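You operate a simulated robot arm through the tools that you are given. There is no shell and no other tool. Be economical: measure what you need, move in short steps, check, and stop when the job is done.

Carry out the task below with a simulated two-armed robot. There is one attempt and no reset: what you move stays moved.

TASK
Pack the taped orange coil in the small carton and shut its flaps.
Fine: all four flaps folded flat, short ones first; leave the other coils.

It is judged by the outcome, as a careful person would: the job done as asked, and still so three seconds after it is handed in. It fails if anything else is knocked over, pushed out of place, dropped, spilled or broken.

THE ROBOT
Two 7-joint arms with fingered hands on one trunk, on a base that drives. Base frame: it is fixed to the floor where the robot stands at the start and does not move with it; the origin is under the middle of the robot, x ahead of it, y to its left, z up. Units: mm, degrees, N and s.
The left shoulder is at the start at [27, 125, 1302], the right one opposite. With the tool pointing down near the work surface each hand reaches from about 100 to 760 mm from the robot's upright axis, wherever it stands, measured 20 degrees to its own side. Places, roughly: small carton back flap [600, -400, 900]; small carton front flap [400, -400, 900]; small carton inside [500, -400, 800]; small carton left flap [500, -300, 900]; small carton right flap [500, -600, 900]. Payload 4 kg a hand.
Tool frame (each hand has its own): the origin (TCP) lies between the finger pads and is the grasp point; the fingertips stand 29 mm ahead of it; z points along the fingers, y is the line along which they close. Largest opening 100 mm; the body of the gripper starts 34 mm behind the TCP. The gripper is a hand of 5 fingers: y runs from the thumb to the fingers, the wrist lies at [-15, -105, -177] in the tool frame, and closing takes about 1.5 s.
Orientation is told as [roll, pitch, yaw] about the base's x, y, z axes, in that order, counted from this pose: with the fingers straight down and the wrist toward the robot, the tool's x, y and z point along [0, 1, 0], [1, 0, 0] and [0, 0, -1] of the base frame.

THE INTERFACE
- The arms move only by the tool jog_arm. It takes "left_commands", "right_commands" or both (then of equal length, played together; a hand with none holds still); each is a list of rows, each a list of 2 entries, a list of its own where there are three numbers: the turn, a rotation vector about the tool's x, y, z in units of 45 degrees (1.0 is 45 degrees), then the shift along the tool's x, y, z in units of 150 mm (1.0 is 150 mm). In form: [[[rx, ry, rz], [x, y, z]], ...]. A call has 1 to 10 rows; each row is the pose to reach, as a shift and turn from the pose commanded when the call began, along the tool's axes at that moment. "left_fingers" and "right_fingers" are, for a hand that has rows, the opening, from 0 (shut) to 1 (fully open), set as the call begins (left out, the last holds). A call with a number of a shift or a turn outside -1 to 1 is refused whole. Rows are played at 5 a second. More than 50 mm and 8.6 degrees between two rows, or a gripper value outside its range, and nothing of the call is played. A pose out of reach is approached as far as the arm can. The call stops where the force on the tool passes 90 N (or 10 N more than at its start, if that is more) or the arm is blocked; 0.2 s more then pass. Each finger travels about 45 mm/s and halts on what it meets, pressing with about 26 N; the grip force reading is that of the motor and also rises with nothing between the fingers. The clock runs only during rows and for 0.2 s after the last one: add rows that repeat a pose to give the fingers time. It gives the time, the measured TCP pose, the force on the tool (base axes), the opening and the grip force at its end, in the units of the frame above (readings bear some noise), with the torque about the TCP (base axes, N m) and any sound that the robot's microphone picked up.
- Cameras (640 x 400 px; columns grow to the right, rows downward): "scene" is now at [112.8, -15.1, 1413.8]; the picture's right is [-0.20, -0.98, -0.00], its down [-0.71, 0.14, -0.69] and it looks along [0.68, -0.14, -0.72] (base axes); focal length 214 px, centre (320, 200). "left" rides on the left gripper at [-66, -86, -121] in its tool frame; the picture's right is [-0.76, -0.31, 0.58], its down [0.59, -0.70, 0.40] and it looks along [0.28, 0.64, 0.71] (tool axes); focal length 247 px, centre (320, 200). "right" rides on the right gripper at [66, -86, -121] in its tool frame; the picture's right is [-0.76, 0.31, -0.58], its down [-0.59, -0.70, 0.40] and it looks along [-0.28, 0.64, 0.71] (tool axes); focal length 247 px, centre (320, 200). There is no depth. A picture from a camera that has moved, and an enlarged one, comes with that camera's place and axes in the base frame and with its lens.
- camera(camera): a new picture of that camera. It takes no simulated time.
- raise_lower(by): slides the trunk up (or, below 0, down) by that many mm; the arms and the scene camera ride with it, the base frame stays. It gives what a move gives, with no picture.
- steer(legs): drives the robot by 1 to 6 legs, each [ahead, turn to the left] in mm and degrees, along the robot's own axes; the way and the turn of a leg run together, so that a leg with both is an arc; at most 1500 mm and 180 degrees a leg. The arms and the cameras ride along, it lands a little off, and it stops where it bumps. It gives what a move gives.
- finger_targets(index, middle, ring, little, thumb_bend, thumb_turn, hand): sets how far each is bent, from 0 (flat) to 1 (curled in); at 0.3 the hand is open as for a grip, at 0.7 the pads meet at the TCP. One left out holds its place. A second passes; each finger stops where it meets its share of the squeeze, and holds until it gets a number again. A gripper value or a shape takes the hand back. It gives what a move gives, with no picture; readings hold the bend of each and the force on index, middle, ring, little, thumb and palm. thumb_turn goes from beside the hand (0) to across from the fingers (1), as for a grip.
- hand_shape(shape, hand): the hand has 5 fingers and takes this shape, open, in about a second: jaw (thumb against the fingers, like two jaws); tri (thumb and two fingers); tip (a fingertip pinch); poke (one finger out to press); point (the index stretched); flat (the hand flat); cup (the hand cupped); fist (a fist). The gripper value then closes the fingers along that shape, each until it touches; the sizes above hold for jaw. It gives what a move gives, with no picture.
- head_to(pan, tilt): turns the head with the scene camera to pan (to the left, within 80 degrees either way) and tilt (down, from -29 to 69), counted from straight ahead of the robot. It gives what a move gives.
- zoom(camera, box): a new picture of the part [left, top, right, bottom] of that camera's present view, enlarged. It takes no simulated time.
- finish_job(): hands the job in; it is judged then, once.

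Go step by step. Nothing tells you exact positions but the pictures and the camera data: compare them with the known pose of the tool, close in by small moves and look again before you grip or let go. The budget is 120 turns and 100 pictures, counting those below and the enlarged ones. Unless the task says otherwise, let go and move clear before handing in, and close with one line.

The tools are called after ">>>" by a JSON object that holds its "method" and its "body". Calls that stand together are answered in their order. jog_arm: Moves the arms, as the interface text tells. Its arguments: {"type":"object","properties":{"left_commands":{"type":"array","items":{"type":"array"}},"left_fingers":{"type":"number"},"right_commands":{"type":"array","items":{"type":"array"}},"right_fingers":{"type":"number"}},"required":[]} The other tools are called the same way: raise_lower (by) slides the trunk up or down; hand_shape (shape, hand) gives the hand a shape; finger_targets (index, middle, ring, little, thumb_bend, thumb_turn, hand) moves the fingers one by one; steer (legs) drives the base; head_to (pan, tilt) turns the head that bears the scene camera; camera (camera) takes a picture; zoom (camera, box) takes an enlarged picture of a part of a camera's view; finish_job () hands the job in.

At the start:

```text
t: 0.0
left_position: [536.2, -59.4, 1164.6]
left_ee_rot: [0.0, -0.1, -0.1]
left_ft_force: [0.7, -0.2, -0.3]
left_wrist_torque: [0.0, 0.0, 0.0]
left_width: 100.0
left_finger_force: 0.1
left_shape: jaw
left_bend: [0.3, 0.3, 0.3, 0.3, 0.3, 0.98]
left_finger forces: [0.0, 0.0, 0.0, 0.1, 0.0, 0.0]
right_position: [288.2, -434.4, 1151.6]
right_ee_rot: [-0.1, -0.1, 0.2]
right_ft_force: [0.3, 0.3, 0.9]
right_wrist_torque: [0.0, 0.01, 0.01]
right_width: 99.6
right_finger_force: 0.1
right_shape: jaw
right_bend: [0.3, 0.3, 0.3, 0.3, 0.3, 0.98]
right_finger forces: [0.0, 0.1, 0.0, 0.1, 0.0, 0.0]
trunk travel left (down, up): [-499.0, 247.0]
robot x, y, heading: [0.8, 2.5, -0.1]
head pan, tilt: [-11.4, 46.2]
```

scene: 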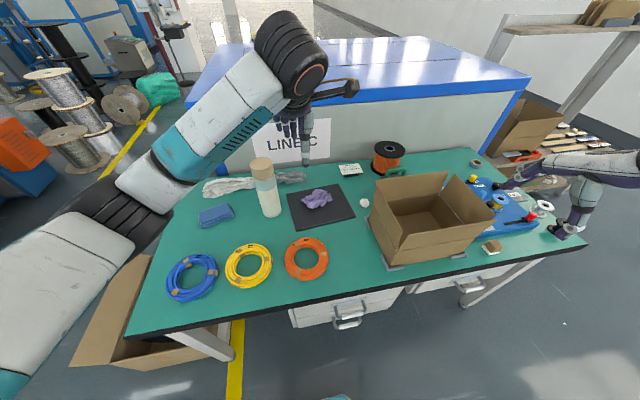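
right: 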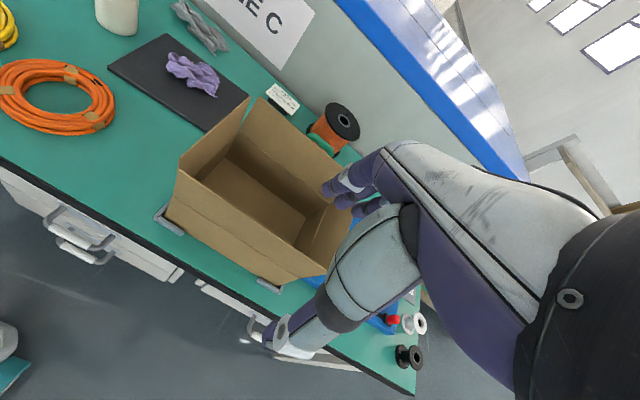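
left: 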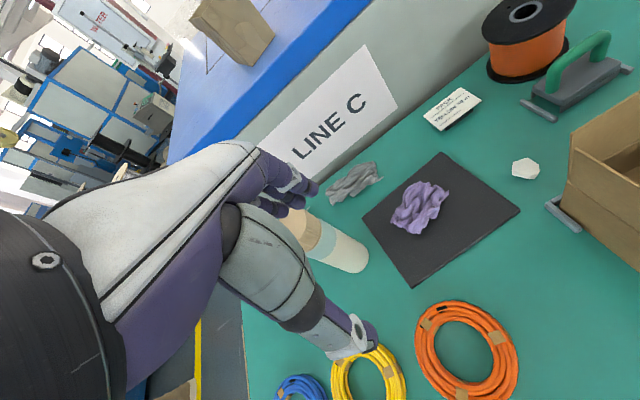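

The orange coil lies at about [464, -41, 770], and the carton stands to its right with its flaps apparently upright. I'll look closer at both.

>>> {"method": "zoom", "body": {"camera": "scene", "box": [350, 140, 530, 280]}}

>>> {"method": "zoom", "body": {"camera": "scene", "box": [260, 210, 360, 290]}}

```text
2.86 times, centred on (440, 210) of scene
camera zoom: at [112.8, -15.1, 1413.8], right [-0.2, -0.98, 0.0], down [-0.71, 0.14, -0.69], along [0.68, -0.14, -0.72], focal length 613 px, centre (-23, 171)
```

zoom: 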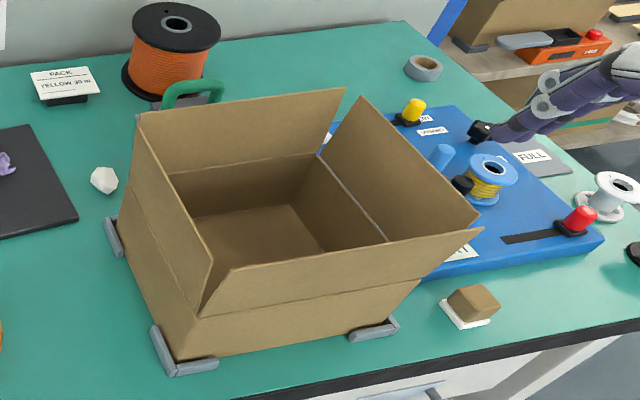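

```text
5.00 times, centred on (310, 250) of scene
camera zoom: at [112.8, -15.1, 1413.8], right [-0.2, -0.98, 0.0], down [-0.71, 0.14, -0.69], along [0.68, -0.14, -0.72], focal length 1072 px, centre (370, -50)
```

zoom: 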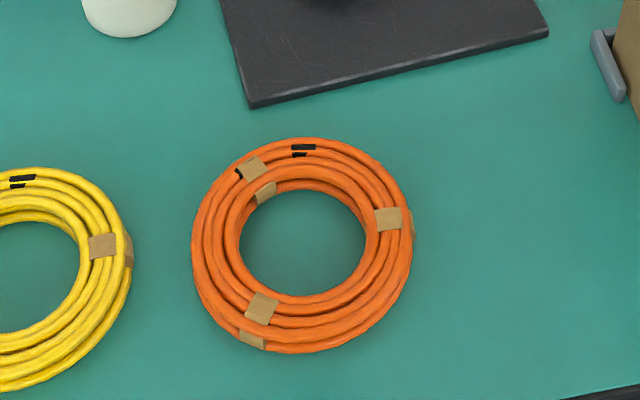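

The carton spans about x 388–600, y −565…−310, with folds near z 855 and flaps upright to about 960, and the left and right flaps are on the short sides. I'll move the left hand aside and bring the right hand over the coil.

>>> {"method": "jog_arm", "body": {"left_commands": [[[0, 0, 0], [0.3, 0, 0]], [[0, 0, 0], [0.6, 0, 0]], [[0, 0, 0], [0.9, 0, 0]], [[0, 0, 0], [1, -0.2, 0]], [[0, 0, 0], [1, -0.4, 0]]], "right_commands": [[[0, 0, 0], [0, 0.25, 0]], [[0, 0, 0], [0.2, 0.5, 0]], [[0, 0, 0], [0.4, 0.75, 0]], [[0, 0, 0], [0.7, 0.75, 0]], [[0, 0, 0], [1, 0.75, 0]]]}}

>>> {"method": "jog_arm", "body": {"left_commands": [[[0, 0, 0], [0.3, 0, 0]], [[0, 0, 0], [0.6, 0, 0]], [[0, 0, 0], [0.9, 0, 0]], [[0, 0, 0], [1, -0.2, 0]], [[0, 0, 0], [1, -0.4, 0]]], "right_commands": [[[0, 0, 0], [0.2, 0.2, 0.1]], [[0, 0, 0], [0.4, 0.4, 0.2]], [[0, 0, 0], [0.6, 0.6, 0.4]], [[0, 0, 0], [0.8, 0.8, 0.5]], [[0, 0, 0], [1, 0.8, 0.6]]]}}

>>> {"method": "jog_arm", "body": {"right_commands": [[[0, 0, 0], [0.2, 0, 0.2]], [[0, 0, 0], [0.4, 0, 0.4]], [[0, 0, 0], [0.6, 0, 0.6]], [[0, 0, 0], [0.6, 0, 0.8]]]}}

>>> {"method": "camera", "body": {"camera": "scene"}}

>>> {"method": "camera", "body": {"camera": "right"}}

```text
t: 1.2
left_position: [475.7, 94.9, 1166.3]
left_ee_rot: [0.0, 0.1, 0.1]
left_ft_force: [-0.1, 0.5, -0.8]
left_wrist_torque: [0.01, 0.04, 0.03]
left_width: 99.9
left_finger_force: 0.0
left_shape: jaw
left_bend: [0.3, 0.3, 0.3, 0.3, 0.3, 0.98]
left_finger forces: [0.0, 0.1, 0.0, 0.1, 0.0, 0.0]
right_position: [402.8, -283.0, 1150.9]
right_ee_rot: [-0.1, 0.0, 0.1]
right_ft_force: [-0.4, 0.2, 0.0]
right_wrist_torque: [-0.04, 0.04, 0.0]
right_width: 99.7
right_finger_force: 0.1
right_shape: jaw
right_bend: [0.3, 0.3, 0.3, 0.3, 0.3, 0.98]
right_finger forces: [0.0, 0.0, 0.0, 0.0, 0.0, 0.0]
trunk travel left (down, up): [-499.0, 247.0]
robot x, y, heading: [3.7, 1.2, -0.3]
head pan, tilt: [-11.4, 46.2]
```

```text
refused: row 3 steps farther than a row can; nothing moved
```

```text
t: 2.2
left_position: [474.6, 91.4, 1166.6]
left_ee_rot: [-0.1, 0.0, 0.0]
left_ft_force: [-0.8, -0.4, -0.4]
left_wrist_torque: [-0.01, 0.0, 0.0]
left_width: 100.0
left_finger_force: 0.1
left_shape: jaw
left_bend: [0.3, 0.3, 0.3, 0.3, 0.3, 0.98]
left_finger forces: [0.0, 0.0, 0.0, 0.1, 0.1, 0.0]
right_position: [401.1, -194.9, 1028.4]
right_ee_rot: [0.1, -0.1, -0.1]
right_ft_force: [-0.6, 0.4, 0.4]
right_wrist_torque: [0.01, 0.05, 0.0]
right_width: 100.1
right_finger_force: 0.1
right_shape: jaw
right_bend: [0.3, 0.3, 0.3, 0.3, 0.3, 0.98]
right_finger forces: [0.0, 0.1, 0.0, 0.0, 0.0, 0.0]
trunk travel left (down, up): [-499.0, 247.0]
robot x, y, heading: [-2.7, 2.7, -0.1]
head pan, tilt: [-11.4, 46.2]
```

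```text
94 pictures are left
camera scene: at [112.7, -15.8, 1413.8], right [-0.2, -0.98, 0.0], down [-0.71, 0.14, -0.69], along [0.68, -0.14, -0.72], focal length 214 px, centre (320, 200)
```

scene: 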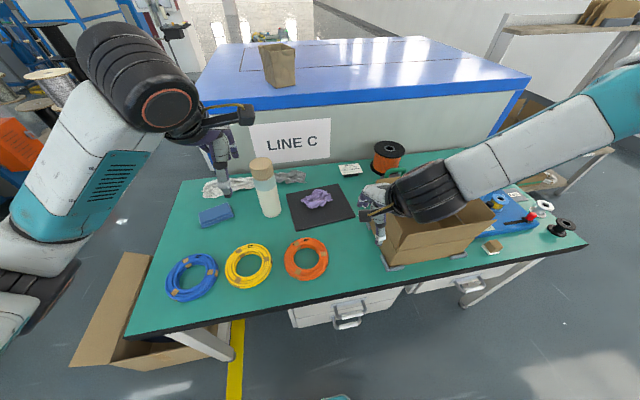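

```text
93 pictures are left
camera right: at [316.4, -130.2, 1149.6], right [0.31, -0.76, 0.58], down [-0.7, -0.59, -0.4], along [0.64, -0.28, -0.71], focal length 247 px, centre (320, 200)
```

right: 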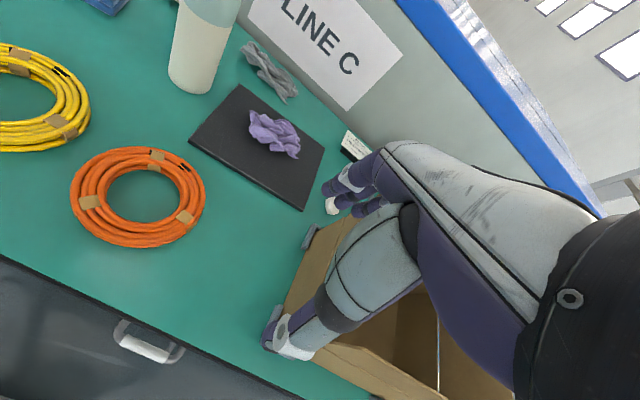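

The second call was refused for step size, but the right arm still moved the way I wanted. Coil centre is now estimated at about [460, −38], so I'll grip its far rim with the thumb in the hole, with the TCP near [517, −38].

>>> {"method": "jog_arm", "body": {"right_commands": [[[0, 0, 0], [0.2, 0.15, 0]], [[0, 0, 0], [0.4, 0.3, 0]], [[0, 0, 0], [0.6, 0.45, 0]], [[0, 0, 0], [0.8, 0.6, 0]], [[0, 0, 0], [1, 0.77, 0.1]], [[0, 0, 0], [1, 0.77, 0.4]], [[0, 0, 0], [1, 0.77, 0.7]]]}}

>>> {"method": "camera", "body": {"camera": "right"}}

>>> {"method": "camera", "body": {"camera": "scene"}}

```text
t: 3.8
left_position: [475.2, 92.0, 1166.5]
left_ee_rot: [0.0, 0.1, -0.1]
left_ft_force: [-0.8, 0.0, -0.6]
left_wrist_torque: [-0.03, -0.04, 0.01]
left_width: 99.5
left_finger_force: 0.1
left_shape: jaw
left_bend: [0.3, 0.3, 0.3, 0.3, 0.3, 0.98]
left_finger forces: [0.1, 0.0, 0.0, 0.1, 0.0, 0.1]
right_position: [487.9, -123.2, 1009.9]
right_ee_rot: [0.0, 0.0, 0.0]
right_ft_force: [-0.4, 0.0, -1.0]
right_wrist_torque: [-0.04, 0.01, -0.05]
right_width: 100.1
right_finger_force: 0.1
right_shape: jaw
right_bend: [0.3, 0.3, 0.3, 0.3, 0.3, 0.98]
right_finger forces: [0.1, 0.0, 0.0, 0.1, 0.0, 0.0]
right hand out of reach, approached as far as the arm can: row 4, 5, 6, 7
trunk travel left (down, up): [-499.0, 247.0]
robot x, y, heading: [-0.8, 1.5, 0.2]
head pan, tilt: [-11.4, 46.2]
```

```text
92 pictures are left
camera right: at [403.1, -57.1, 1131.3], right [0.31, -0.76, 0.58], down [-0.7, -0.59, -0.4], along [0.64, -0.28, -0.71], focal length 247 px, centre (320, 200)
```

right: 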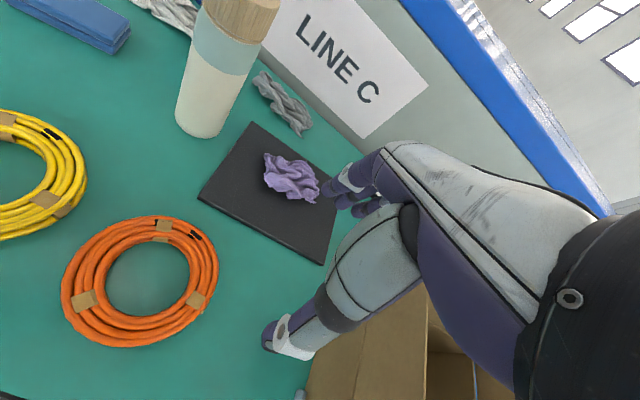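

```text
91 pictures are left
camera scene: at [113.0, -14.7, 1413.8], right [-0.2, -0.98, 0.0], down [-0.71, 0.14, -0.69], along [0.68, -0.14, -0.72], focal length 214 px, centre (320, 200)
```

scene: 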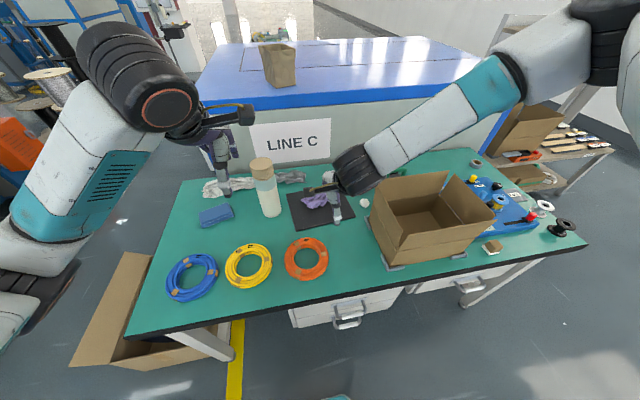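

The right arm runs out of reach this close to the centre line. I'll lift it and turn the base left so that the coil lies on the robot's right side.

>>> {"method": "jog_arm", "body": {"right_commands": [[[0, 0, 0], [-0.1, -0.2, -0.25]], [[0, 0, 0], [-0.2, -0.4, -0.5]], [[0, 0, 0], [-0.3, -0.6, -0.7]], [[0, 0, 0], [-0.4, -0.6, -0.9]]]}}

>>> {"method": "steer", "body": {"legs": [[0, 25]]}}

>>> {"method": "camera", "body": {"camera": "scene"}}

```text
refused: row 1 steps farther than a row can; nothing moved
```

```text
t: 5.5
left_position: [390.7, 285.7, 1166.3]
left_ee_rot: [0.0, 0.0, 25.2]
left_ft_force: [0.2, 0.2, 0.3]
left_wrist_torque: [-0.03, -0.01, -0.01]
left_width: 99.9
left_finger_force: 0.0
left_shape: jaw
left_bend: [0.3, 0.3, 0.3, 0.3, 0.3, 0.98]
left_finger forces: [0.0, 0.1, 0.1, 0.1, 0.1, 0.0]
right_position: [492.5, 98.2, 1009.0]
right_ee_rot: [0.0, 0.0, 25.2]
right_ft_force: [0.6, 0.5, -0.9]
right_wrist_torque: [-0.03, -0.02, 0.03]
right_width: 99.8
right_finger_force: 0.2
right_shape: jaw
right_bend: [0.3, 0.3, 0.3, 0.3, 0.3, 0.98]
right_finger forces: [0.1, 0.0, 0.1, 0.0, 0.0, 0.0]
trunk travel left (down, up): [-499.0, 247.0]
robot x, y, heading: [-1.6, -4.4, 25.5]
head pan, tilt: [-11.4, 46.2]
```

```text
90 pictures are left
camera scene: at [108.7, 35.3, 1413.8], right [0.24, -0.97, 0.0], down [-0.7, -0.17, -0.69], along [0.67, 0.17, -0.72], focal length 214 px, centre (320, 200)
```

scene: 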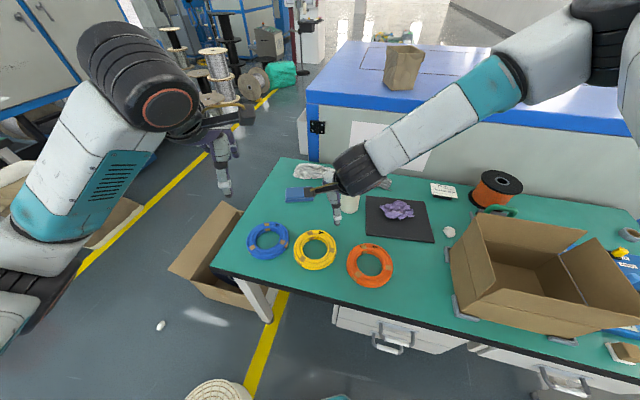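

The turn went well and the coil is now to the robot's right, at about [462, −39]. I'll move the right hand over its far rim at a safe height.

>>> {"method": "jog_arm", "body": {"right_commands": [[[0, 0, 0], [-0.25, -0.06, 0]], [[0, 0, 0], [-0.5, -0.12, 0]], [[0, 0, 0], [-0.73, -0.19, 0]], [[0, 0, 0], [-0.73, -0.19, 0]]]}}

```text
t: 6.5
left_position: [391.0, 286.5, 1165.9]
left_ee_rot: [0.0, 0.1, 25.1]
left_ft_force: [-0.3, 0.9, -0.1]
left_wrist_torque: [-0.03, 0.02, -0.02]
left_width: 99.9
left_finger_force: 0.1
left_shape: jaw
left_bend: [0.3, 0.3, 0.3, 0.3, 0.3, 0.98]
left_finger forces: [0.1, 0.0, 0.0, 0.0, 0.0, 0.1]
right_position: [515.7, -11.2, 1010.2]
right_ee_rot: [0.0, 0.1, 25.4]
right_ft_force: [0.6, -0.3, 0.2]
right_wrist_torque: [-0.03, 0.03, 0.0]
right_width: 99.8
right_finger_force: 0.2
right_shape: jaw
right_bend: [0.3, 0.3, 0.3, 0.3, 0.3, 0.98]
right_finger forces: [0.0, 0.0, 0.1, 0.1, 0.1, 0.1]
trunk travel left (down, up): [-499.0, 247.0]
robot x, y, heading: [-0.8, -2.0, 25.1]
head pan, tilt: [-11.4, 46.2]
```

The hand is over the rim; now I'll descend to z ≈ 860 and look.

>>> {"method": "jog_arm", "body": {"right_commands": [[[0, 0, 0], [0, -0.03, 0.25]], [[0, 0, 0], [0, -0.03, 0.5]], [[0, 0, 0], [0, -0.03, 0.75]], [[0, 0, 0], [0, -0.03, 1]]]}}

>>> {"method": "camera", "body": {"camera": "right"}}

>>> {"method": "zoom", "body": {"camera": "scene", "box": [300, 180, 460, 300]}}

```text
t: 7.5
left_position: [390.1, 287.6, 1166.6]
left_ee_rot: [-0.1, 0.1, 25.2]
left_ft_force: [-0.2, 0.4, -0.1]
left_wrist_torque: [-0.02, 0.02, -0.02]
left_width: 99.7
left_finger_force: 0.0
left_shape: jaw
left_bend: [0.3, 0.3, 0.3, 0.3, 0.3, 0.98]
left_finger forces: [0.0, 0.1, 0.0, 0.1, 0.0, 0.0]
right_position: [512.2, -36.0, 912.6]
right_ee_rot: [0.0, 0.1, 25.3]
right_ft_force: [0.2, 0.9, -1.2]
right_wrist_torque: [0.02, 0.0, -0.01]
right_width: 100.0
right_finger_force: 0.1
right_shape: jaw
right_bend: [0.3, 0.3, 0.3, 0.3, 0.3, 0.98]
right_finger forces: [0.0, 0.1, 0.0, 0.0, 0.0, 0.0]
right hand out of reach, approached as far as the arm can: row 3, 4
trunk travel left (down, up): [-499.0, 247.0]
robot x, y, heading: [3.6, -0.8, 25.1]
head pan, tilt: [-11.4, 46.2]
```

```text
89 pictures are left
camera right: at [407.8, -12.4, 1034.4], right [0.6, -0.55, 0.58], down [-0.39, -0.83, -0.4], along [0.7, 0.02, -0.71], focal length 247 px, centre (320, 200)
```

right: 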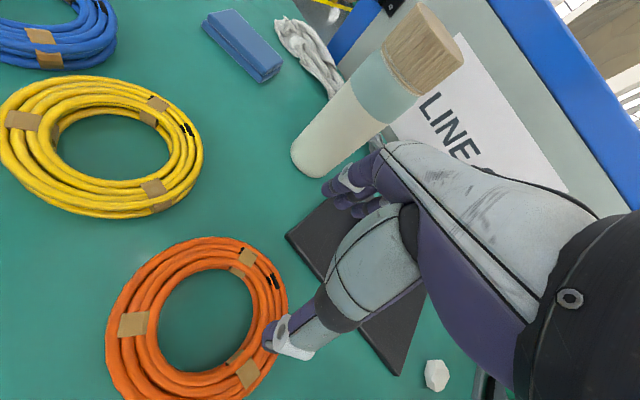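

```text
3.33 times, centred on (380, 240) of scene
camera zoom: at [109.1, 36.0, 1413.7], right [0.24, -0.97, 0.0], down [-0.7, -0.17, -0.69], along [0.67, 0.17, -0.72], focal length 715 px, centre (120, 67)
```

zoom: 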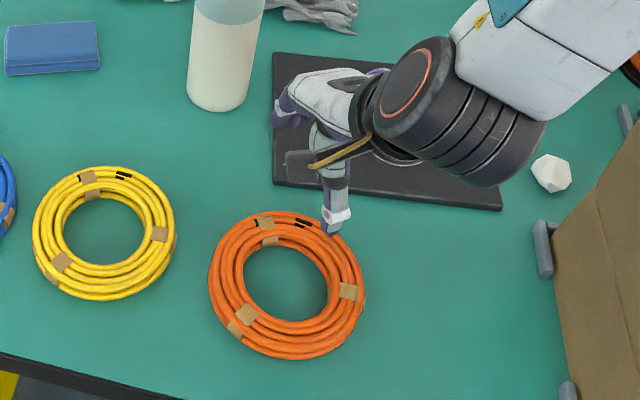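

The arm is folded up high and its wrist seems to be at a limit, so I'll raise the trunk for a steeper forearm and descend again.

>>> {"method": "raise_lower", "body": {"by": 190}}

>>> {"method": "jog_arm", "body": {"right_commands": [[[0, 0, 0], [0.1, 0, 0.25]], [[0, 0, 0], [0.1, 0, 0.5]], [[0, 0, 0], [0.1, 0, 0.75]], [[0, 0, 0], [0.1, 0, 1]], [[0, 0, 0], [0.1, 0, 1]]]}}

```text
t: 9.6
left_position: [390.5, 284.8, 1355.0]
left_ee_rot: [0.0, 0.1, 25.2]
left_ft_force: [0.7, 1.0, 0.5]
left_wrist_torque: [0.03, -0.01, 0.03]
left_width: 99.7
left_finger_force: 0.0
left_shape: jaw
left_bend: [0.3, 0.3, 0.3, 0.3, 0.3, 0.98]
left_finger forces: [0.2, 0.0, 0.0, 0.1, 0.0, 0.1]
right_position: [514.3, -34.6, 1112.1]
right_ee_rot: [0.0, -1.1, 25.2]
right_ft_force: [-0.3, -0.5, 0.4]
right_wrist_torque: [0.04, -0.02, -0.03]
right_width: 99.8
right_finger_force: 0.1
right_shape: jaw
right_bend: [0.3, 0.3, 0.3, 0.3, 0.3, 0.98]
right_finger forces: [0.0, 0.0, 0.0, 0.1, 0.0, 0.0]
trunk travel left (down, up): [-689.0, 57.0]
robot x, y, heading: [-1.5, -1.6, 25.5]
head pan, tilt: [-11.4, 46.2]
```

```text
t: 10.8
left_position: [391.7, 285.7, 1356.7]
left_ee_rot: [0.0, -0.1, 25.3]
left_ft_force: [-0.1, -0.1, 0.0]
left_wrist_torque: [-0.02, 0.02, 0.01]
left_width: 99.7
left_finger_force: 0.0
left_shape: jaw
left_bend: [0.3, 0.3, 0.3, 0.3, 0.3, 0.98]
left_finger forces: [0.1, 0.1, 0.0, 0.0, 0.1, 0.1]
right_position: [510.6, -59.3, 1103.3]
right_ee_rot: [0.0, -1.1, 25.2]
right_ft_force: [-0.3, 0.0, 0.5]
right_wrist_torque: [-0.01, 0.0, 0.0]
right_width: 99.9
right_finger_force: 0.0
right_shape: jaw
right_bend: [0.3, 0.3, 0.3, 0.3, 0.3, 0.98]
right_finger forces: [0.0, 0.1, 0.0, 0.1, 0.1, 0.0]
right hand out of reach, approached as far as the arm can: row 1, 2, 3, 4, 5
trunk travel left (down, up): [-689.0, 57.0]
robot x, y, heading: [3.5, 0.8, 25.0]
head pan, tilt: [-11.4, 46.2]
```

It's stuck against a joint limit, so I'll back the hand off up and to the right and test a yaw change to free it.

>>> {"method": "jog_arm", "body": {"right_commands": [[[0, 0, -0.15], [-0.2, 0, 0]], [[0, 0, -0.3], [-0.3, 0, 0]], [[0, 0, -0.45], [-0.4, 0, 0]], [[0, 0, -0.6], [-0.5, 0, 0]], [[0, 0, -0.75], [-0.5, 0, 0]], [[0, 0, -0.9], [-0.5, 0, 0.2]], [[0, 0, -0.9], [-0.5, 0, 0.4]], [[0, 0, -0.9], [-0.5, 0, 0.6]]]}}

>>> {"method": "camera", "body": {"camera": "scene"}}

```text
t: 12.6
left_position: [393.1, 289.1, 1354.6]
left_ee_rot: [-0.2, 0.2, 25.1]
left_ft_force: [0.2, 0.5, -0.3]
left_wrist_torque: [-0.07, 0.03, -0.04]
left_width: 99.7
left_finger_force: 0.1
left_shape: jaw
left_bend: [0.3, 0.3, 0.3, 0.3, 0.3, 0.98]
left_finger forces: [0.0, 0.1, 0.0, 0.1, 0.0, 0.1]
right_position: [515.0, -136.3, 1078.0]
right_ee_rot: [-1.0, -0.9, 66.2]
right_ft_force: [1.4, -0.3, -0.4]
right_wrist_torque: [-0.03, 0.01, 0.0]
right_width: 99.7
right_finger_force: 0.1
right_shape: jaw
right_bend: [0.3, 0.3, 0.3, 0.3, 0.3, 0.98]
right_finger forces: [0.0, 0.0, 0.0, 0.0, 0.1, 0.1]
right hand out of reach, approached as far as the arm can: row 6, 7, 8
trunk travel left (down, up): [-689.0, 57.0]
robot x, y, heading: [0.0, 1.9, 25.1]
head pan, tilt: [-11.4, 46.2]
```

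```text
87 pictures are left
camera scene: at [103.9, 35.7, 1604.1], right [0.24, -0.97, 0.0], down [-0.7, -0.17, -0.69], along [0.67, 0.16, -0.72], focal length 214 px, centre (320, 200)
```

scene: 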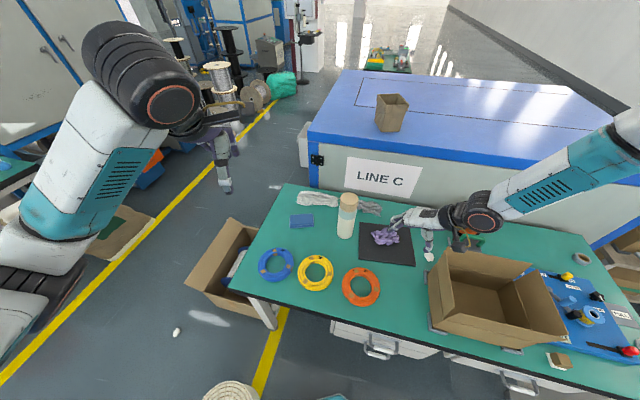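

The hand is free but still limited going down at this yaw, so I'll bring the yaw back toward robot-relative zero from this further-right spot and try again.

>>> {"method": "jog_arm", "body": {"right_commands": [[[0, 0, 0.18], [0, 0, 0]], [[0, 0, 0.36], [0, 0, 0]], [[0, 0, 0.54], [0, 0, 0]], [[0, 0, 0.72], [0, 0, 0]], [[0, 0, 0.9], [0, 0, 0]], [[0, 0, 0.9], [0, 0, 0.2]], [[0, 0, 0.9], [0, 0, 0.4]], [[0, 0, 0.9], [0, 0, 0.6]]]}}

>>> {"method": "jog_arm", "body": {"right_commands": [[[0, 0, 0.15], [0, 0, 0]], [[0, 0, 0.3], [0, 0, 0]], [[0, 0, 0.45], [0, 0, 0]], [[0, 0, 0.6], [0, 0, 0]], [[0, 0, 0.6], [0, 0, 0.2]], [[0, 0, 0.6], [0, 0, 0.4]], [[0, 0, 0.6], [0, 0, 0.6]]]}}

```text
t: 14.4
left_position: [390.7, 285.5, 1356.2]
left_ee_rot: [0.1, 0.0, 25.2]
left_ft_force: [0.2, -0.3, 0.1]
left_wrist_torque: [-0.02, 0.0, 0.02]
left_width: 99.9
left_finger_force: 0.2
left_shape: jaw
left_bend: [0.3, 0.3, 0.3, 0.3, 0.3, 0.98]
left_finger forces: [0.0, 0.1, 0.1, 0.0, 0.0, 0.0]
right_position: [516.8, -137.2, 1082.0]
right_ee_rot: [0.1, -1.0, 25.2]
right_ft_force: [0.5, -0.5, 0.1]
right_wrist_torque: [-0.02, 0.02, 0.01]
right_width: 99.8
right_finger_force: 0.1
right_shape: jaw
right_bend: [0.3, 0.3, 0.3, 0.3, 0.3, 0.98]
right_finger forces: [0.0, 0.1, 0.1, 0.0, 0.0, 0.0]
right hand out of reach, approached as far as the arm can: row 6, 7, 8
trunk travel left (down, up): [-689.0, 57.0]
robot x, y, heading: [1.7, -2.5, 25.3]
head pan, tilt: [-11.4, 46.2]
```

```text
t: 16.0
left_position: [392.1, 284.7, 1356.0]
left_ee_rot: [0.0, -0.1, 25.2]
left_ft_force: [0.9, -0.1, 0.5]
left_wrist_torque: [0.01, 0.0, 0.03]
left_width: 99.3
left_finger_force: 0.1
left_shape: jaw
left_bend: [0.3, 0.3, 0.3, 0.3, 0.3, 0.98]
left_finger forces: [0.0, 0.1, 0.1, 0.0, 0.0, 0.0]
right_position: [522.5, -221.8, 1084.7]
right_ee_rot: [2.9, -0.8, -0.2]
right_ft_force: [-0.1, -0.5, 0.5]
right_wrist_torque: [0.01, 0.01, -0.05]
right_width: 100.0
right_finger_force: 0.0
right_shape: jaw
right_bend: [0.3, 0.3, 0.3, 0.3, 0.3, 0.98]
right_finger forces: [0.0, 0.0, 0.0, 0.0, 0.0, 0.0]
right hand out of reach, approached as far as the arm can: row 1, 2, 3, 4, 5, 6, 7
trunk travel left (down, up): [-689.0, 57.0]
robot x, y, heading: [1.6, -2.2, 25.4]
head pan, tilt: [-11.4, 46.2]
```

The pattern shows the hand gets only about 400 mm below the shoulder, so the trunk must go down instead. I'll lift the hand first and then lower the trunk.

>>> {"method": "jog_arm", "body": {"right_commands": [[[0, 0, -0.1], [0.2, 0, -0.25]], [[0, 0, -0.2], [0.3, 0, -0.5]], [[0, 0, -0.3], [0.4, 0, -0.75]], [[0, 0, -0.45], [0.5, 0, -1]], [[0, 0, -0.58], [0.5, 0, -1]]]}}

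>>> {"method": "jog_arm", "body": {"right_commands": [[[0, 0, 0], [0, 0, -0.25]], [[0, 0, 0], [0, 0, -0.5]], [[0, 0, 0], [0, 0, -0.75]], [[0, 0, 0], [0, 0, -1]], [[0, 0, 0], [0, 0, -1]]]}}

>>> {"method": "raise_lower", "body": {"by": -350}}

>>> {"method": "camera", "body": {"camera": "scene"}}

```text
t: 17.2
left_position: [391.8, 284.5, 1355.7]
left_ee_rot: [0.0, 0.0, 25.2]
left_ft_force: [-0.1, 0.0, 0.4]
left_wrist_torque: [0.03, 0.04, 0.02]
left_width: 99.7
left_finger_force: 0.1
left_shape: jaw
left_bend: [0.3, 0.3, 0.3, 0.3, 0.3, 0.98]
left_finger forces: [0.0, 0.0, 0.0, 0.0, 0.0, 0.1]
right_position: [522.6, -153.8, 1237.5]
right_ee_rot: [2.2, -2.0, 26.0]
right_ft_force: [0.1, -0.5, -0.8]
right_wrist_torque: [0.02, -0.02, 0.02]
right_width: 99.8
right_finger_force: 0.1
right_shape: jaw
right_bend: [0.3, 0.3, 0.3, 0.3, 0.3, 0.98]
right_finger forces: [0.1, 0.1, 0.0, 0.0, 0.0, 0.1]
trunk travel left (down, up): [-689.0, 57.0]
robot x, y, heading: [-0.3, 1.5, 25.1]
head pan, tilt: [-11.4, 46.2]
```

```text
t: 18.4
left_position: [389.6, 285.8, 1356.4]
left_ee_rot: [0.1, 0.0, 25.3]
left_ft_force: [0.6, -0.2, -0.8]
left_wrist_torque: [-0.04, 0.04, -0.03]
left_width: 99.9
left_finger_force: 0.0
left_shape: jaw
left_bend: [0.3, 0.3, 0.3, 0.3, 0.3, 0.98]
left_finger forces: [0.0, 0.0, 0.0, 0.0, 0.1, 0.0]
right_position: [520.4, -164.2, 1379.9]
right_ee_rot: [3.1, -1.6, 26.7]
right_ft_force: [-0.5, 0.0, 0.0]
right_wrist_torque: [-0.06, 0.0, -0.05]
right_width: 99.8
right_finger_force: 0.1
right_shape: jaw
right_bend: [0.3, 0.3, 0.3, 0.3, 0.3, 0.98]
right_finger forces: [0.0, 0.1, 0.0, 0.1, 0.1, 0.0]
right hand out of reach, approached as far as the arm can: row 3, 4, 5
trunk travel left (down, up): [-689.0, 57.0]
robot x, y, heading: [-0.8, -2.6, 25.2]
head pan, tilt: [-11.4, 46.2]
```

```text
t: 21.8
left_position: [390.5, 283.7, 1006.5]
left_ee_rot: [-0.1, 0.0, 25.1]
left_ft_force: [-1.2, -0.6, 0.3]
left_wrist_torque: [0.0, -0.04, 0.03]
left_width: 99.8
left_finger_force: 0.0
left_shape: jaw
left_bend: [0.3, 0.3, 0.3, 0.3, 0.3, 0.98]
left_finger forces: [0.0, 0.0, 0.0, 0.0, 0.0, 0.0]
right_position: [534.6, -158.2, 992.3]
right_ee_rot: [3.3, 3.6, 26.6]
right_ft_force: [0.4, -0.6, 0.1]
right_wrist_torque: [-0.01, 0.05, 0.0]
right_width: 100.0
right_finger_force: 0.0
right_shape: jaw
right_bend: [0.3, 0.3, 0.3, 0.3, 0.3, 0.98]
right_finger forces: [0.0, 0.0, 0.0, 0.1, 0.1, 0.0]
trunk travel left (down, up): [-339.0, 407.0]
robot x, y, heading: [0.0, -0.4, 25.0]
head pan, tilt: [-11.4, 46.2]
```

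```text
86 pictures are left
camera scene: at [131.2, 44.7, 1251.9], right [0.24, -0.97, 0.0], down [-0.7, -0.17, -0.69], along [0.67, 0.17, -0.72], focal length 214 px, centre (320, 200)
```

scene: 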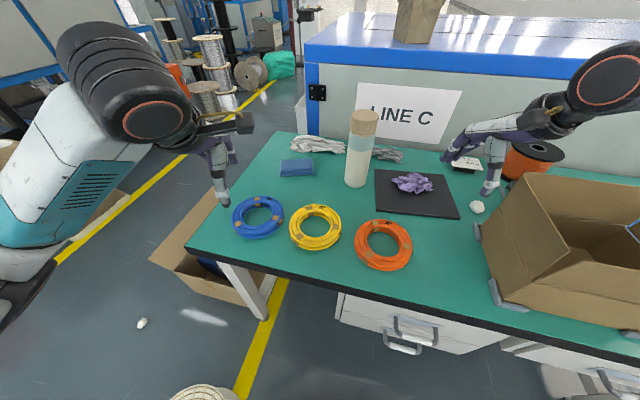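

The trunk is lower now, and the right hand is above the table at z≈990. I'll move left over the coil's far rim and descend.

>>> {"method": "jog_arm", "body": {"right_commands": [[[0, 0, 0], [0.25, 0.08, 0]], [[0, 0, 0], [0.5, 0.16, 0]], [[0, 0, 0], [0.75, 0.24, 0]], [[0, 0, 0], [0.92, 0.29, 0]], [[0, 0, 0], [0.92, 0.29, 0.25]], [[0, 0, 0], [0.92, 0.29, 0.5]], [[0, 0, 0], [0.92, 0.29, 0.7]]]}}

>>> {"method": "camera", "body": {"camera": "right"}}

```text
t: 23.4
left_position: [391.9, 286.0, 1005.4]
left_ee_rot: [0.0, 0.1, 25.3]
left_ft_force: [0.0, -0.1, -0.4]
left_wrist_torque: [0.02, -0.01, 0.0]
left_width: 99.8
left_finger_force: 0.0
left_shape: jaw
left_bend: [0.3, 0.3, 0.3, 0.3, 0.3, 0.98]
left_finger forces: [0.1, 0.1, 0.0, 0.0, 0.1, 0.0]
right_position: [504.2, -12.2, 894.2]
right_ee_rot: [3.3, 3.7, 26.7]
right_ft_force: [0.1, 0.3, 0.6]
right_wrist_torque: [0.0, 0.0, -0.02]
right_width: 100.0
right_finger_force: 0.0
right_shape: jaw
right_bend: [0.3, 0.3, 0.3, 0.3, 0.3, 0.98]
right_finger forces: [0.1, 0.0, 0.0, 0.0, 0.0, 0.1]
trunk travel left (down, up): [-339.0, 407.0]
robot x, y, heading: [1.8, -1.5, 25.3]
head pan, tilt: [-11.4, 46.2]
```

```text
85 pictures are left
camera right: at [409.6, 4.7, 1024.6], right [0.66, -0.55, 0.51], down [-0.4, -0.83, -0.39], along [0.64, 0.05, -0.77], focal length 247 px, centre (320, 200)
```

right: 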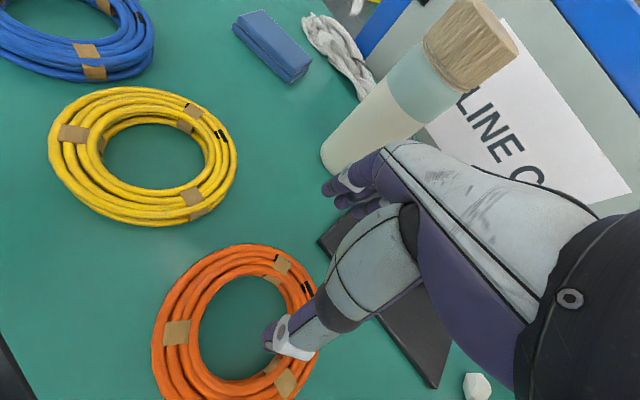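

The hand lines up with the rim. I'll square it to vertical and descend to z≈830.

>>> {"method": "jog_arm", "body": {"right_commands": [[[-0.08, -0.07, 0], [-0.05, 0.035, 0.2]], [[-0.08, -0.07, 0], [-0.05, 0.035, 0.42]], [[-0.08, -0.07, 0], [-0.05, 0.035, 0.42]]]}}

>>> {"method": "camera", "body": {"camera": "right"}}

>>> {"method": "zoom", "body": {"camera": "scene", "box": [310, 180, 470, 280]}}

```text
t: 24.2
left_position: [390.0, 285.6, 1005.9]
left_ee_rot: [-0.1, 0.0, 25.3]
left_ft_force: [-0.7, 0.7, 0.3]
left_wrist_torque: [0.02, 0.05, -0.01]
left_width: 100.0
left_finger_force: 0.0
left_shape: jaw
left_bend: [0.3, 0.3, 0.3, 0.3, 0.3, 0.98]
left_finger forces: [0.0, 0.0, 0.0, 0.0, 0.1, 0.0]
right_position: [506.2, -13.2, 831.4]
right_ee_rot: [0.1, 0.1, 26.7]
right_ft_force: [0.0, 0.6, 0.3]
right_wrist_torque: [0.01, -0.02, -0.01]
right_width: 100.0
right_finger_force: 0.0
right_shape: jaw
right_bend: [0.3, 0.3, 0.3, 0.3, 0.3, 0.98]
right_finger forces: [0.0, 0.0, 0.0, 0.1, 0.0, 0.0]
trunk travel left (down, up): [-339.0, 407.0]
robot x, y, heading: [-2.8, -1.9, 25.1]
head pan, tilt: [-11.4, 46.2]
```

```text
84 pictures are left
camera right: at [401.0, 7.0, 953.4], right [0.61, -0.54, 0.57], down [-0.37, -0.84, -0.4], along [0.7, 0.03, -0.71], focal length 247 px, centre (320, 200)
```

right: 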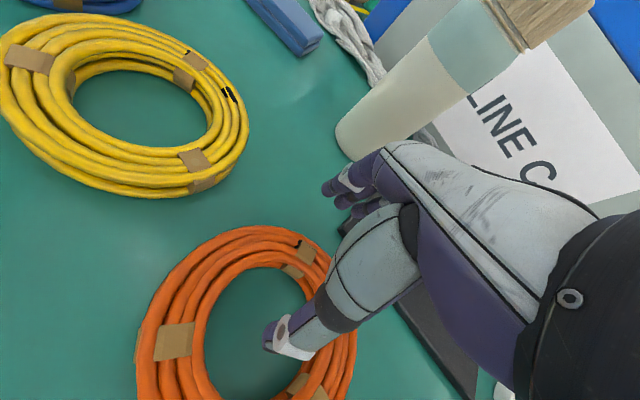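

```text
4.00 times, centred on (390, 230) of scene
camera zoom: at [132.2, 45.8, 1251.7], right [0.24, -0.97, 0.0], down [-0.7, -0.17, -0.69], along [0.67, 0.17, -0.72], focal length 858 px, centre (40, 80)
```

zoom: 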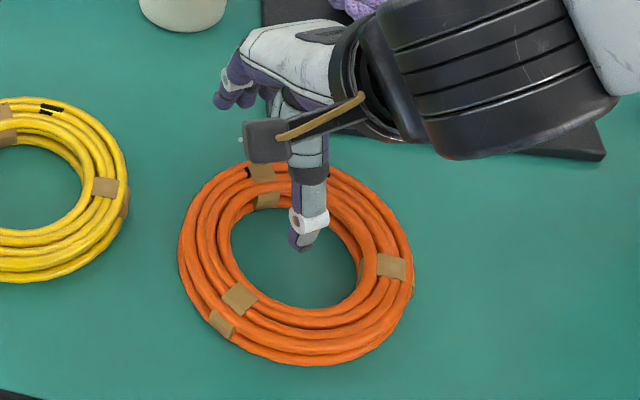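

The thumb hangs over the hole. I'll descend the rest of the way carefully and watch the force.

>>> {"method": "jog_arm", "body": {"right_commands": [[[0, 0, 0], [-0.02, 0.03, 0.1]], [[0, 0, 0], [-0.02, 0.03, 0.2]], [[0, 0, 0], [-0.02, 0.03, 0.25]]]}}

>>> {"method": "zoom", "body": {"camera": "scene", "box": [310, 180, 470, 280]}}

```text
t: 25.0
left_position: [391.1, 286.6, 1006.4]
left_ee_rot: [0.0, 0.1, 25.2]
left_ft_force: [0.7, 0.0, -0.7]
left_wrist_torque: [0.0, -0.03, -0.02]
left_width: 99.6
left_finger_force: 0.0
left_shape: jaw
left_bend: [0.3, 0.3, 0.3, 0.3, 0.3, 0.98]
left_finger forces: [0.0, 0.0, 0.1, 0.1, 0.1, 0.1]
right_position: [512.1, -14.1, 793.1]
right_ee_rot: [0.1, 0.1, 26.6]
right_ft_force: [0.1, -0.1, -0.7]
right_wrist_torque: [0.01, 0.01, 0.0]
right_width: 100.0
right_finger_force: 0.0
right_shape: jaw
right_bend: [0.3, 0.3, 0.3, 0.3, 0.3, 0.98]
right_finger forces: [0.0, 0.0, 0.1, 0.0, 0.1, 0.0]
trunk travel left (down, up): [-339.0, 407.0]
robot x, y, heading: [-0.4, 0.6, 25.3]
head pan, tilt: [-11.4, 46.2]
```

```text
4.00 times, centred on (390, 230) of scene
camera zoom: at [132.4, 45.9, 1251.6], right [0.24, -0.97, 0.0], down [-0.7, -0.17, -0.69], along [0.67, 0.17, -0.72], focal length 858 px, centre (40, 80)
```

zoom: 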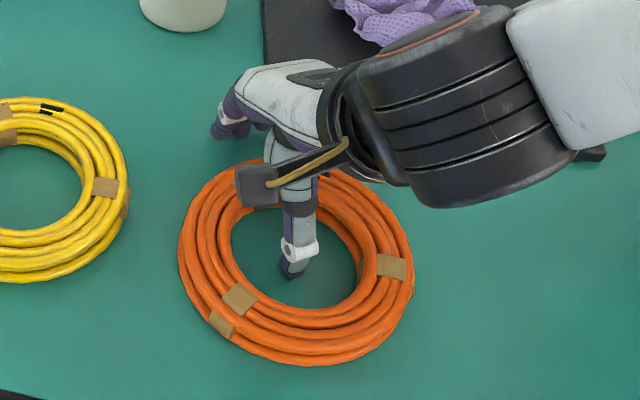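

The thumb is inside the hole, down near the table. Closing the fingers on the rim.

>>> {"method": "jog_arm", "body": {"right_commands": [[[0, 0, 0], [0, 0, 0.01]], [[0, 0, 0], [0, 0, 0.01]], [[0, 0, 0], [0, 0, 0.01]], [[0, 0, 0], [0, 0, 0.01]], [[0, 0, 0], [0, 0, 0.01]], [[0, 0, 0], [0, 0, 0.01]], [[0, 0, 0], [0, 0, 0.01]], [[0, 0, 0], [0, 0, 0.01]], [[0, 0, 0], [0, 0, 0.01]]], "right_fingers": 0}}

>>> {"method": "camera", "body": {"camera": "right"}}

>>> {"method": "zoom", "body": {"camera": "scene", "box": [310, 180, 470, 280]}}

```text
t: 27.0
left_position: [390.5, 285.7, 1005.9]
left_ee_rot: [0.0, 0.1, 25.2]
left_ft_force: [-1.2, 0.1, -0.4]
left_wrist_torque: [0.0, -0.01, 0.01]
left_width: 100.3
left_finger_force: 0.1
left_shape: jaw
left_bend: [0.3, 0.3, 0.3, 0.3, 0.3, 0.98]
left_finger forces: [0.0, 0.0, 0.0, 0.0, 0.1, 0.0]
right_position: [511.8, -14.3, 791.1]
right_ee_rot: [0.1, 0.2, 26.6]
right_ft_force: [0.1, 0.4, 0.1]
right_wrist_torque: [-0.01, -0.01, 0.05]
right_width: 23.8
right_finger_force: 25.5
right_shape: jaw
right_bend: [0.51, 0.51, 0.74, 0.56, 0.55, 1.0]
right_finger forces: [12.9, 6.5, 3.1, 0.0, 22.5, 0.0]
trunk travel left (down, up): [-339.0, 407.0]
robot x, y, heading: [-0.7, 2.5, 25.2]
head pan, tilt: [-11.4, 46.2]
```

```text
81 pictures are left
camera right: at [407.5, 4.5, 912.5], right [0.61, -0.54, 0.57], down [-0.37, -0.84, -0.4], along [0.7, 0.03, -0.72], focal length 247 px, centre (320, 200)
```

right: 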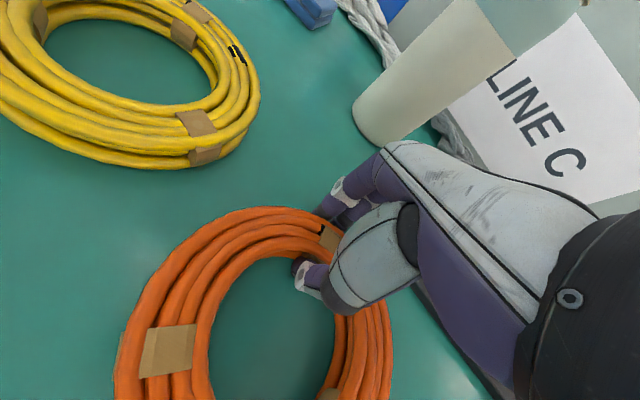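

```text
4.00 times, centred on (390, 230) of scene
camera zoom: at [132.4, 45.8, 1251.6], right [0.24, -0.97, 0.0], down [-0.7, -0.17, -0.69], along [0.67, 0.17, -0.72], focal length 858 px, centre (40, 80)
```

zoom: 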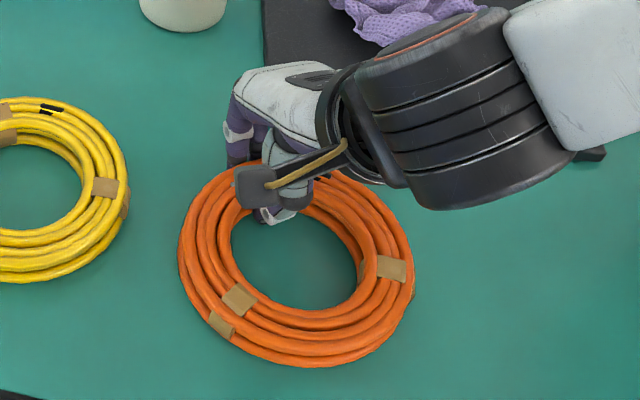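

Index, middle and thumb hold the rim with a width of 24 mm. I'll lift it slowly to test the grip.

>>> {"method": "jog_arm", "body": {"right_commands": [[[0, 0, 0], [0, 0, -0.08]], [[0, 0, 0], [0, 0, -0.16]], [[0, 0, 0], [0, 0, -0.3]], [[0, 0, 0], [0, 0, -0.45]], [[0, 0, 0], [0, 0, -0.6]], [[0, 0, 0], [0, 0, -0.8]], [[0, 0, 0], [0, 0, -1]]]}}

>>> {"method": "camera", "body": {"camera": "right"}}

>>> {"method": "camera", "body": {"camera": "scene"}}

```text
t: 28.6
left_position: [390.9, 285.6, 1006.2]
left_ee_rot: [0.1, 0.0, 25.2]
left_ft_force: [-0.3, 0.4, 0.3]
left_wrist_torque: [-0.04, -0.02, -0.02]
left_width: 99.8
left_finger_force: 0.1
left_shape: jaw
left_bend: [0.3, 0.3, 0.3, 0.3, 0.3, 0.98]
left_finger forces: [0.1, 0.1, 0.1, 0.1, 0.0, 0.1]
right_position: [511.1, -15.2, 942.7]
right_ee_rot: [0.0, 0.2, 26.6]
right_ft_force: [0.1, -0.1, -1.2]
right_wrist_torque: [0.04, -0.06, -0.02]
right_width: 23.6
right_finger_force: 25.5
right_shape: jaw
right_bend: [0.51, 0.52, 0.74, 0.56, 0.55, 1.0]
right_finger forces: [13.7, 6.1, 2.8, 0.0, 22.6, 0.0]
trunk travel left (down, up): [-339.0, 407.0]
robot x, y, heading: [0.4, 1.5, 25.4]
head pan, tilt: [-11.4, 46.2]
```

```text
79 pictures are left
camera right: at [407.3, 4.7, 1064.7], right [0.62, -0.54, 0.57], down [-0.37, -0.84, -0.4], along [0.7, 0.03, -0.72], focal length 247 px, centre (320, 200)
```

right: 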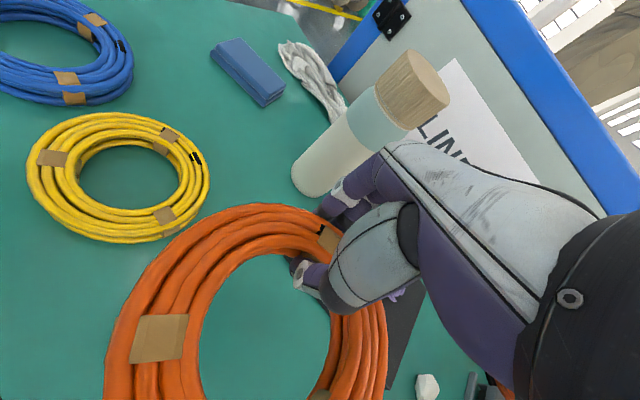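

```text
78 pictures are left
camera scene: at [132.1, 45.8, 1251.7], right [0.24, -0.97, 0.0], down [-0.7, -0.17, -0.69], along [0.67, 0.17, -0.72], focal length 214 px, centre (320, 200)
```

scene: 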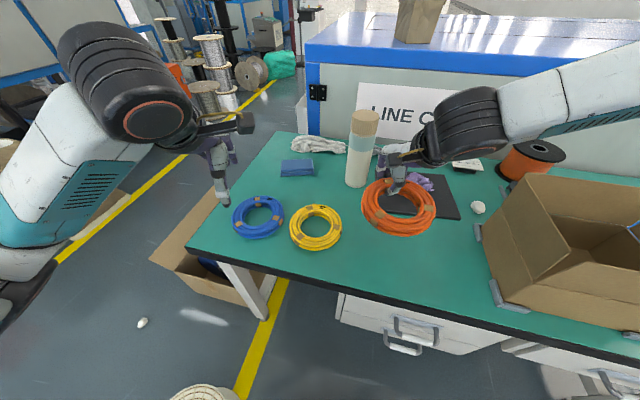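

The coil is held level and firmly. I'll lift both hands higher, clear of the flaps, then turn the base back toward the carton.

>>> {"method": "jog_arm", "body": {"right_commands": [[[0, 0, 0], [0, 0, -0.25]], [[0, 0, 0], [0, 0, -0.5]], [[0, 0, 0], [0, 0, -0.75]], [[0, 0, 0], [0, 0, -1]]], "left_commands": [[[0, 0, 0], [0, 0, -0.25]], [[0, 0, 0], [0, 0, -0.5]], [[0, 0, 0], [0, 0, -0.75]], [[0, 0, 0], [0, 0, -1]]]}}

>>> {"method": "steer", "body": {"legs": [[0, -25]]}}

>>> {"method": "camera", "body": {"camera": "scene"}}

```text
t: 29.6
left_position: [389.5, 285.0, 1154.2]
left_ee_rot: [0.0, 0.1, 25.2]
left_ft_force: [-0.1, 0.8, 0.1]
left_wrist_torque: [0.04, 0.02, -0.05]
left_width: 99.9
left_finger_force: 0.2
left_shape: jaw
left_bend: [0.3, 0.3, 0.3, 0.3, 0.3, 0.98]
left_finger forces: [0.1, 0.0, 0.0, 0.0, 0.0, 0.1]
right_position: [511.2, -17.6, 1090.3]
right_ee_rot: [0.1, 0.3, 26.6]
right_ft_force: [-0.4, -0.1, -1.3]
right_wrist_torque: [0.01, -0.06, 0.02]
right_width: 23.1
right_finger_force: 26.1
right_shape: jaw
right_bend: [0.51, 0.52, 0.74, 0.56, 0.55, 1.0]
right_finger forces: [13.7, 6.1, 2.8, 0.1, 22.6, 0.0]
trunk travel left (down, up): [-339.0, 407.0]
robot x, y, heading: [-2.2, 0.2, 25.3]
head pan, tilt: [-11.4, 46.2]
```

```text
t: 31.2
left_position: [474.1, 98.6, 1154.8]
left_ee_rot: [0.0, 0.0, 0.8]
left_ft_force: [-0.7, -0.3, -0.1]
left_wrist_torque: [0.04, 0.0, 0.01]
left_width: 99.7
left_finger_force: 0.1
left_shape: jaw
left_bend: [0.3, 0.3, 0.3, 0.3, 0.3, 0.98]
left_finger forces: [0.0, 0.0, 0.0, 0.0, 0.0, 0.0]
right_position: [459.9, -225.2, 1089.9]
right_ee_rot: [0.2, 0.0, 2.2]
right_ft_force: [-0.1, -0.3, -1.0]
right_wrist_torque: [0.01, -0.11, 0.0]
right_width: 23.1
right_finger_force: 25.9
right_shape: jaw
right_bend: [0.51, 0.52, 0.74, 0.56, 0.55, 1.0]
right_finger forces: [13.7, 6.1, 2.8, 0.0, 22.5, 0.0]
trunk travel left (down, up): [-339.0, 407.0]
robot x, y, heading: [1.4, 1.1, 0.9]
head pan, tilt: [-11.4, 46.2]
```

```text
77 pictures are left
camera scene: at [139.1, -13.4, 1251.6], right [-0.18, -0.98, 0.0], down [-0.71, 0.13, -0.69], along [0.68, -0.13, -0.72], focal length 214 px, centre (320, 200)
```

scene: 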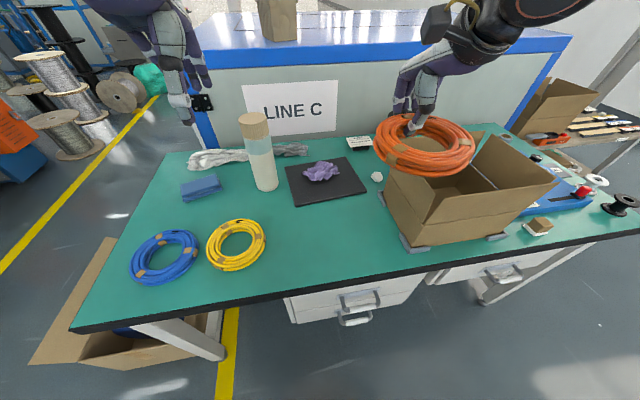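

Now I'll swing the yaw to about 45° and carry the coil over the carton at the same height.

>>> {"method": "jog_arm", "body": {"right_commands": [[[0, 0, -0.15], [-0.15, 0.1, 0]], [[0, 0, -0.3], [-0.3, 0.15, 0]], [[0, 0, -0.45], [-0.45, 0.2, 0]], [[0, 0, -0.6], [-0.6, 0.25, 0]], [[0, 0, -0.75], [-0.8, 0.3, 0]], [[0, 0, -0.9], [-0.95, 0.37, 0]], [[0, 0, -0.95], [-1, 0.4, 0]], [[0, 0, -0.95], [-1, 0.4, 0]]]}}

>>> {"method": "camera", "body": {"camera": "scene"}}

```text
t: 33.0
left_position: [474.9, 98.2, 1154.2]
left_ee_rot: [-0.1, 0.0, 0.9]
left_ft_force: [0.7, -0.1, -0.7]
left_wrist_torque: [-0.01, 0.0, -0.01]
left_width: 99.8
left_finger_force: 0.0
left_shape: jaw
left_bend: [0.3, 0.3, 0.3, 0.3, 0.3, 0.98]
left_finger forces: [0.0, 0.0, 0.0, 0.0, 0.1, 0.0]
right_position: [525.2, -371.8, 1088.5]
right_ee_rot: [0.2, 0.0, 44.9]
right_ft_force: [0.0, 0.3, -1.7]
right_wrist_torque: [0.08, -0.04, -0.01]
right_width: 23.0
right_finger_force: 25.9
right_shape: jaw
right_bend: [0.51, 0.52, 0.74, 0.56, 0.55, 1.0]
right_finger forces: [13.9, 6.1, 2.8, 0.1, 22.6, 0.0]
trunk travel left (down, up): [-339.0, 407.0]
robot x, y, heading: [-0.9, -1.7, 0.6]
head pan, tilt: [-11.4, 46.2]
```

```text
76 pictures are left
camera scene: at [139.2, -13.1, 1251.6], right [-0.18, -0.98, 0.0], down [-0.71, 0.13, -0.69], along [0.68, -0.13, -0.72], focal length 214 px, centre (320, 200)
```

scene: 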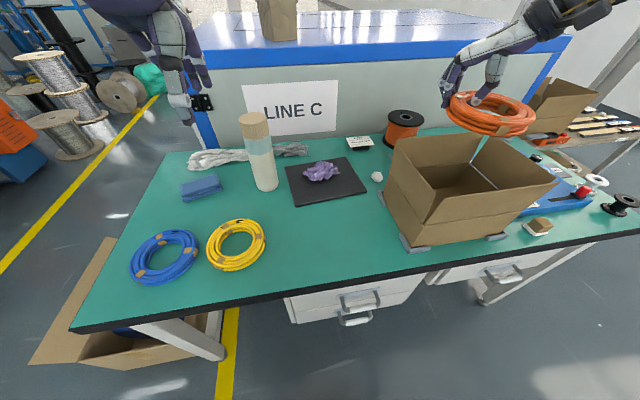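

I'll measure the carton from this viewpoint before lowering the coil.

>>> {"method": "zoom", "body": {"camera": "scene", "box": [370, 90, 570, 250]}}

>>> {"method": "camera", "body": {"camera": "right"}}

```text
2.50 times, centred on (470, 170) of scene
camera zoom: at [139.2, -13.1, 1251.6], right [-0.18, -0.98, 0.0], down [-0.71, 0.13, -0.69], along [0.68, -0.13, -0.72], focal length 536 px, centre (-55, 275)
```

zoom: 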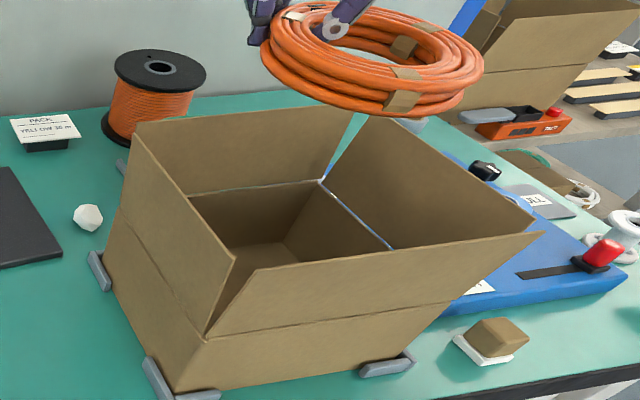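

```text
74 pictures are left
camera right: at [419.8, -387.7, 1210.3], right [0.75, -0.32, 0.57], down [-0.08, -0.91, -0.4], along [0.65, 0.26, -0.71], focal length 247 px, centre (320, 200)
```

right: 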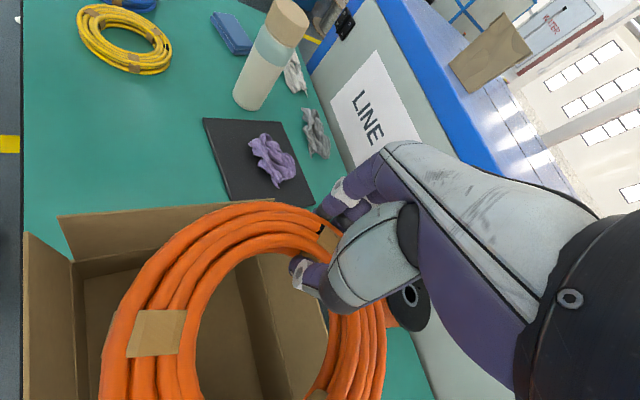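

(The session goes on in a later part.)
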